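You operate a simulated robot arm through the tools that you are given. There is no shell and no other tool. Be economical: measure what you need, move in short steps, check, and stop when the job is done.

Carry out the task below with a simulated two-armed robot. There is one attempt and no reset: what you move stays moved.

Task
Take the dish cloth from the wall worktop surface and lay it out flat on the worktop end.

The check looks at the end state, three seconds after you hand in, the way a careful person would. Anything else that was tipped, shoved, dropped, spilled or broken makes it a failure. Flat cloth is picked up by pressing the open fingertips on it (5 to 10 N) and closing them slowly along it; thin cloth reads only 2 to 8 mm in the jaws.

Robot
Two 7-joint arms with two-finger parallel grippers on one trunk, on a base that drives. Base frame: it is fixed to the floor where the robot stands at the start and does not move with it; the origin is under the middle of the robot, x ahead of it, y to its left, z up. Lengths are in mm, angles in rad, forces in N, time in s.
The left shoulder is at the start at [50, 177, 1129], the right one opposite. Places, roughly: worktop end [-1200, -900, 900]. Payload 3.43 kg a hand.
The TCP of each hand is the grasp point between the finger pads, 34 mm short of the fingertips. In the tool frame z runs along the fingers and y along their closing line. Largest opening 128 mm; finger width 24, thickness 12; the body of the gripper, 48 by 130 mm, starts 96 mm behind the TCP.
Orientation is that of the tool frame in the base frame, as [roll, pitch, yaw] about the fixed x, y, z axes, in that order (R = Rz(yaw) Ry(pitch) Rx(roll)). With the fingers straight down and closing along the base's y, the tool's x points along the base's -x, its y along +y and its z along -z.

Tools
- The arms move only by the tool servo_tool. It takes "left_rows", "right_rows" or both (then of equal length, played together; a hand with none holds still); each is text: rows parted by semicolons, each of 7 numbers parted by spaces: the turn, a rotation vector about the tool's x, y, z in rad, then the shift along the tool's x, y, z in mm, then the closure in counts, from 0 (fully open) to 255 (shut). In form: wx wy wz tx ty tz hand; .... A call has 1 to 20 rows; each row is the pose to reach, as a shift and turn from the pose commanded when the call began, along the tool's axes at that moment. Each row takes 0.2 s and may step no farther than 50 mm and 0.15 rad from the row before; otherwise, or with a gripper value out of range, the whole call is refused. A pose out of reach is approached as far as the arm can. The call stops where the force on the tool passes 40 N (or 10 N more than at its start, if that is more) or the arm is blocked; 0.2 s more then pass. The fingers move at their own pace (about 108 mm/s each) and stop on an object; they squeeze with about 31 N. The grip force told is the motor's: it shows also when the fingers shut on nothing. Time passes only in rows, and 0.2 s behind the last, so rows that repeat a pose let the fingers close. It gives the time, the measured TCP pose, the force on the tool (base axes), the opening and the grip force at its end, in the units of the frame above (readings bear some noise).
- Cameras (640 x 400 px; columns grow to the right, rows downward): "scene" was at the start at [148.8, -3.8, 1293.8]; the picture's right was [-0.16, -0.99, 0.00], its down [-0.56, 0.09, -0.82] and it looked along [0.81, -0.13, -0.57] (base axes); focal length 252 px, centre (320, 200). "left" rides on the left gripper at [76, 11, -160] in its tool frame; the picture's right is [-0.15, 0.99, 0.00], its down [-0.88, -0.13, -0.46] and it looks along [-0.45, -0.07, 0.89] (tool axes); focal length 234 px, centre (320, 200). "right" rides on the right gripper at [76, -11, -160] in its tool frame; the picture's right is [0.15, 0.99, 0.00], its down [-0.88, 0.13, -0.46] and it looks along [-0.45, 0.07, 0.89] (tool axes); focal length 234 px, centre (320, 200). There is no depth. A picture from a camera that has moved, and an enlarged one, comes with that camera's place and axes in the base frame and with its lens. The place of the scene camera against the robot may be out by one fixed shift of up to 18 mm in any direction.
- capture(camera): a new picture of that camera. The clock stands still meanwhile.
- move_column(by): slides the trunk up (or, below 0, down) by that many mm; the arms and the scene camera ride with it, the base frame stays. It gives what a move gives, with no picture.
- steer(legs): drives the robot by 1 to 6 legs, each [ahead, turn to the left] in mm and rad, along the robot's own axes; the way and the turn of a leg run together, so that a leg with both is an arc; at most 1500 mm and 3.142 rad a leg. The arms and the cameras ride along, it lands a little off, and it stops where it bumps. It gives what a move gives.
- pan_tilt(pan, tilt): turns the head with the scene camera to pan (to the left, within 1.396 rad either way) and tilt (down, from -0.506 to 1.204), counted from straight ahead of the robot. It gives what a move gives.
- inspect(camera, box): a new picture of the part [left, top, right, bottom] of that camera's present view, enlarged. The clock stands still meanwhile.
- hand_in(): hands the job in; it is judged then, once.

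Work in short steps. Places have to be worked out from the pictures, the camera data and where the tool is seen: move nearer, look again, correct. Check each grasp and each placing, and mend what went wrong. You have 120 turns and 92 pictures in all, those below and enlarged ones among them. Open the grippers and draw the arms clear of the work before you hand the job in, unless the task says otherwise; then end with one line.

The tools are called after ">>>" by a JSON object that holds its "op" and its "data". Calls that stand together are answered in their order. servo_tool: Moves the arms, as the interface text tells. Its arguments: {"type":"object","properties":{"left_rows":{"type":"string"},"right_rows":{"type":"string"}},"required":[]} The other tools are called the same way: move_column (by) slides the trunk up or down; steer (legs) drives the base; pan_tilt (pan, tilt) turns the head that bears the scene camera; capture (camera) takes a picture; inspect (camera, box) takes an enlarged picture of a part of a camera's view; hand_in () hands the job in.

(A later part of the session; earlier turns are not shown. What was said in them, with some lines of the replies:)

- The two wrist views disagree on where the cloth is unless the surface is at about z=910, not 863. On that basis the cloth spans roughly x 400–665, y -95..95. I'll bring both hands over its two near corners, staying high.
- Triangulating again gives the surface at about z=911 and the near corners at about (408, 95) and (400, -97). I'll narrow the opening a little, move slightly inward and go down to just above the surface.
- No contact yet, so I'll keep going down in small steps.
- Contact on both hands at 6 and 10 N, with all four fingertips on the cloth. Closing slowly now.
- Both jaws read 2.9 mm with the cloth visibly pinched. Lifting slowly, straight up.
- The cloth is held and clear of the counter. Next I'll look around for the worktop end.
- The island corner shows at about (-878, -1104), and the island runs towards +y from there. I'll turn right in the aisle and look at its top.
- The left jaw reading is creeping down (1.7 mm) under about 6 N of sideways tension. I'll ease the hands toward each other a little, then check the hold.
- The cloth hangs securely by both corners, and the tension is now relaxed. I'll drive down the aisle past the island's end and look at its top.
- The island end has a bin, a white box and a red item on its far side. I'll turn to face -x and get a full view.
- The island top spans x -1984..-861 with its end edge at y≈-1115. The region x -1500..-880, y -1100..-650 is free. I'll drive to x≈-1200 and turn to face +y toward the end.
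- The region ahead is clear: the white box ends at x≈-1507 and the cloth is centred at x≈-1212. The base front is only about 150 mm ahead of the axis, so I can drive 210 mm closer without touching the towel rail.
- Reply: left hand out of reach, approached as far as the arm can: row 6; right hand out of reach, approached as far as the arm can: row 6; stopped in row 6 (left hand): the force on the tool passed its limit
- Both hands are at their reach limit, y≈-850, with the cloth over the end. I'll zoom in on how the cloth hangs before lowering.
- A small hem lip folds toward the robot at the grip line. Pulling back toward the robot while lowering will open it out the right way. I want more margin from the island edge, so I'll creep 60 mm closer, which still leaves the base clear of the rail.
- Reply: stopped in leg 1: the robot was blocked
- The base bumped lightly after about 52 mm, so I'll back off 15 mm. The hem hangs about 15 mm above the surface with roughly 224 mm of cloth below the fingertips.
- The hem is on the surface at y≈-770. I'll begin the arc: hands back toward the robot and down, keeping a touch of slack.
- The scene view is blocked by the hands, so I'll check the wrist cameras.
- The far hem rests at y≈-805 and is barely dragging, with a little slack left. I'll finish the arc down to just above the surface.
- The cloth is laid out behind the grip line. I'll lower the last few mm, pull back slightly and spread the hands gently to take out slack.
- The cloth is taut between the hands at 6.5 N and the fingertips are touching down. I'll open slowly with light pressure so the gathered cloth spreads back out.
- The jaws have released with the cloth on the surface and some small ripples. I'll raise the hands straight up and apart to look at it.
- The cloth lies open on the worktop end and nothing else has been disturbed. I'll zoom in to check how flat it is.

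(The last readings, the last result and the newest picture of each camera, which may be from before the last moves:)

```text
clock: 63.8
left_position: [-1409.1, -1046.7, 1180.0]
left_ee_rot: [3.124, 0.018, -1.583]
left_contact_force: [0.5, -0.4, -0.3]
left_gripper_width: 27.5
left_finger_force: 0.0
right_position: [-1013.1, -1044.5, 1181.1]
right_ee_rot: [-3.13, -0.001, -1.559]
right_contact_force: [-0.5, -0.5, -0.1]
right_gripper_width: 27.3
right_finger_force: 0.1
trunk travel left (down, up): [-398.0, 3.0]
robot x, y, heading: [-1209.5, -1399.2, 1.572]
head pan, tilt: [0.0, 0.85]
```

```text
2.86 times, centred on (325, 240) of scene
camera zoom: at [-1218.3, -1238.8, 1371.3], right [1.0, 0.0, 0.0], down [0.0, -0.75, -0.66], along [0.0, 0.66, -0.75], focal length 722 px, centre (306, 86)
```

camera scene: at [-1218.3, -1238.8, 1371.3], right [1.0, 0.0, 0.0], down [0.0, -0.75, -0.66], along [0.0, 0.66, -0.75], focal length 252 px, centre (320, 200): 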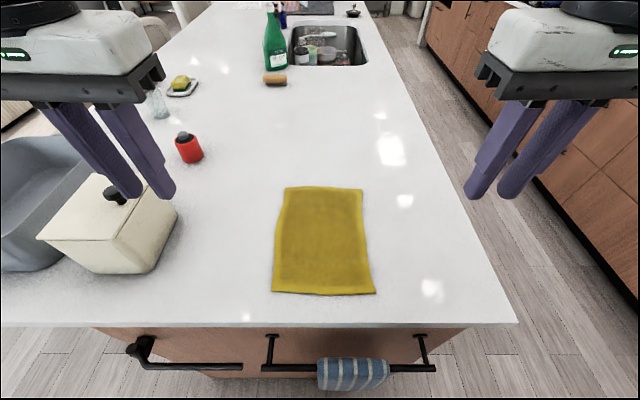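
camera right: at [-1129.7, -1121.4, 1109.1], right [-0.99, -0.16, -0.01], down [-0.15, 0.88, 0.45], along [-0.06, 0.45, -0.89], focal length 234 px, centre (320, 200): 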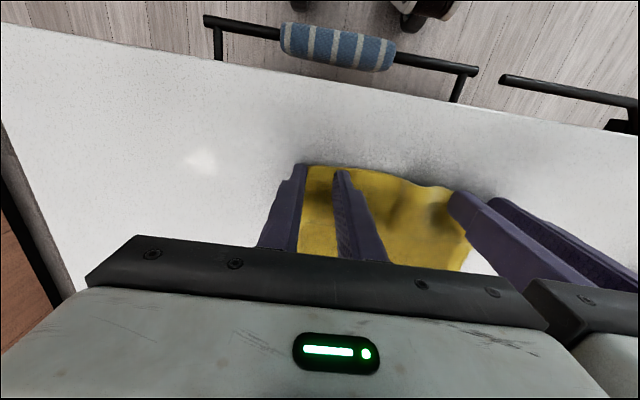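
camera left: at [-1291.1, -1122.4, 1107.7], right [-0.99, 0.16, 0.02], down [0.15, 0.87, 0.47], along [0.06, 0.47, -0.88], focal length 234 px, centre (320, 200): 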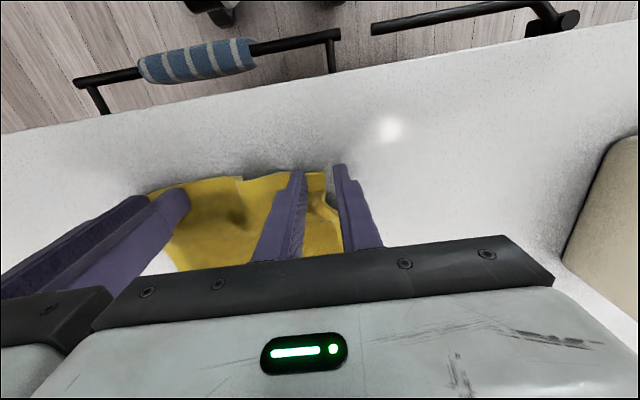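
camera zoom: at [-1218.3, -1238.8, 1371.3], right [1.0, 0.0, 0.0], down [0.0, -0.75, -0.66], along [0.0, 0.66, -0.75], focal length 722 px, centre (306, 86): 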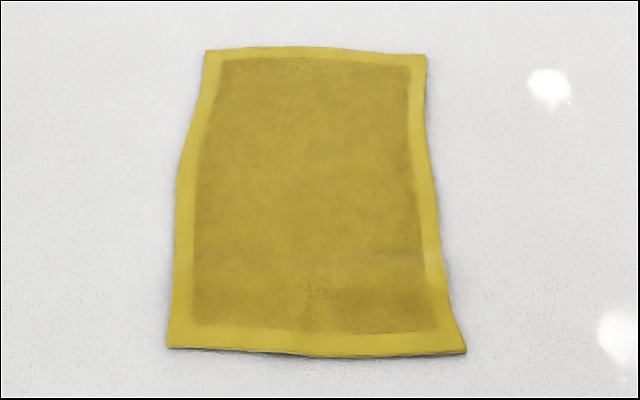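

The cloth is flat, all corners open, spanning about y -1060..-810 and centred at x≈-1215. I'll open the grippers fully and back away.

>>> {"op": "servo_tool", "data": {"left_rows": "0 0 0 0 0 0 100;0 0 0 0 0 0 0;0 0 0 0 0 0 0;0 0 0 0 0 0 0", "right_rows": "0 0 0 0 0 0 100;0 0 0 0 0 0 0;0 0 0 0 0 0 0;0 0 0 0 0 0 0"}}

>>> {"op": "steer", "data": {"legs": [[-200, 0]]}}

>>> {"op": "capture", "data": {"camera": "scene"}}

```text
clock: 64.8
left_position: [-1409.5, -1045.5, 1180.2]
left_ee_rot: [3.125, 0.018, -1.583]
left_contact_force: [0.0, -1.1, 0.0]
left_gripper_width: 128.0
left_finger_force: 0.1
right_position: [-1012.4, -1045.7, 1182.2]
right_ee_rot: [-3.132, 0.0, -1.559]
right_contact_force: [0.5, -0.8, 0.1]
right_gripper_width: 127.9
right_finger_force: 0.1
trunk travel left (down, up): [-398.0, 3.0]
robot x, y, heading: [-1206.8, -1397.9, 1.571]
head pan, tilt: [0.0, 0.85]
```

```text
clock: 66.4
left_position: [-1408.2, -1248.6, 1181.2]
left_ee_rot: [3.125, 0.017, -1.58]
left_contact_force: [0.1, 0.1, -0.9]
left_gripper_width: 128.0
left_finger_force: 0.2
right_position: [-1012.4, -1246.8, 1181.2]
right_ee_rot: [-3.131, 0.0, -1.555]
right_contact_force: [-1.1, -0.7, -0.5]
right_gripper_width: 128.2
right_finger_force: 0.0
trunk travel left (down, up): [-398.0, 3.0]
robot x, y, heading: [-1213.4, -1601.2, 1.571]
head pan, tilt: [0.0, 0.85]
```

```text
59 pictures are left
camera scene: at [-1217.9, -1440.8, 1371.3], right [1.0, 0.01, 0.0], down [0.0, -0.75, -0.66], along [0.0, 0.66, -0.75], focal length 252 px, centre (320, 200)
```

scene: 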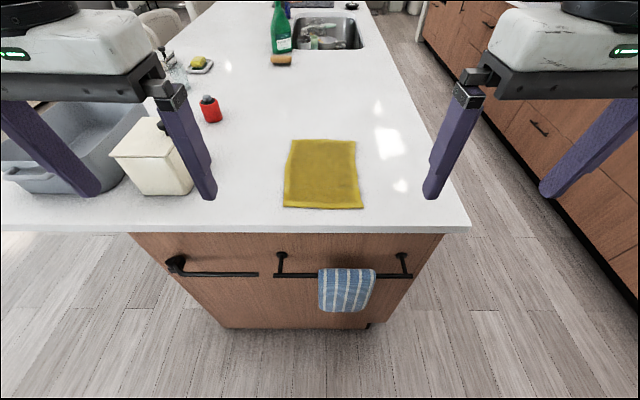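

The cloth is flat, the arms are clear and the towel and other objects are in place. Handing in.

>>> {"op": "hand_in", "data": {}}

```text
The job is handed in.
```

The dish cloth is lying flat on the worktop end with its corners open, both grippers are open and clear, and the last picture shows nothing else on that worktop disturbed. While positioning there, the base bumped something lightly once; I backed off.
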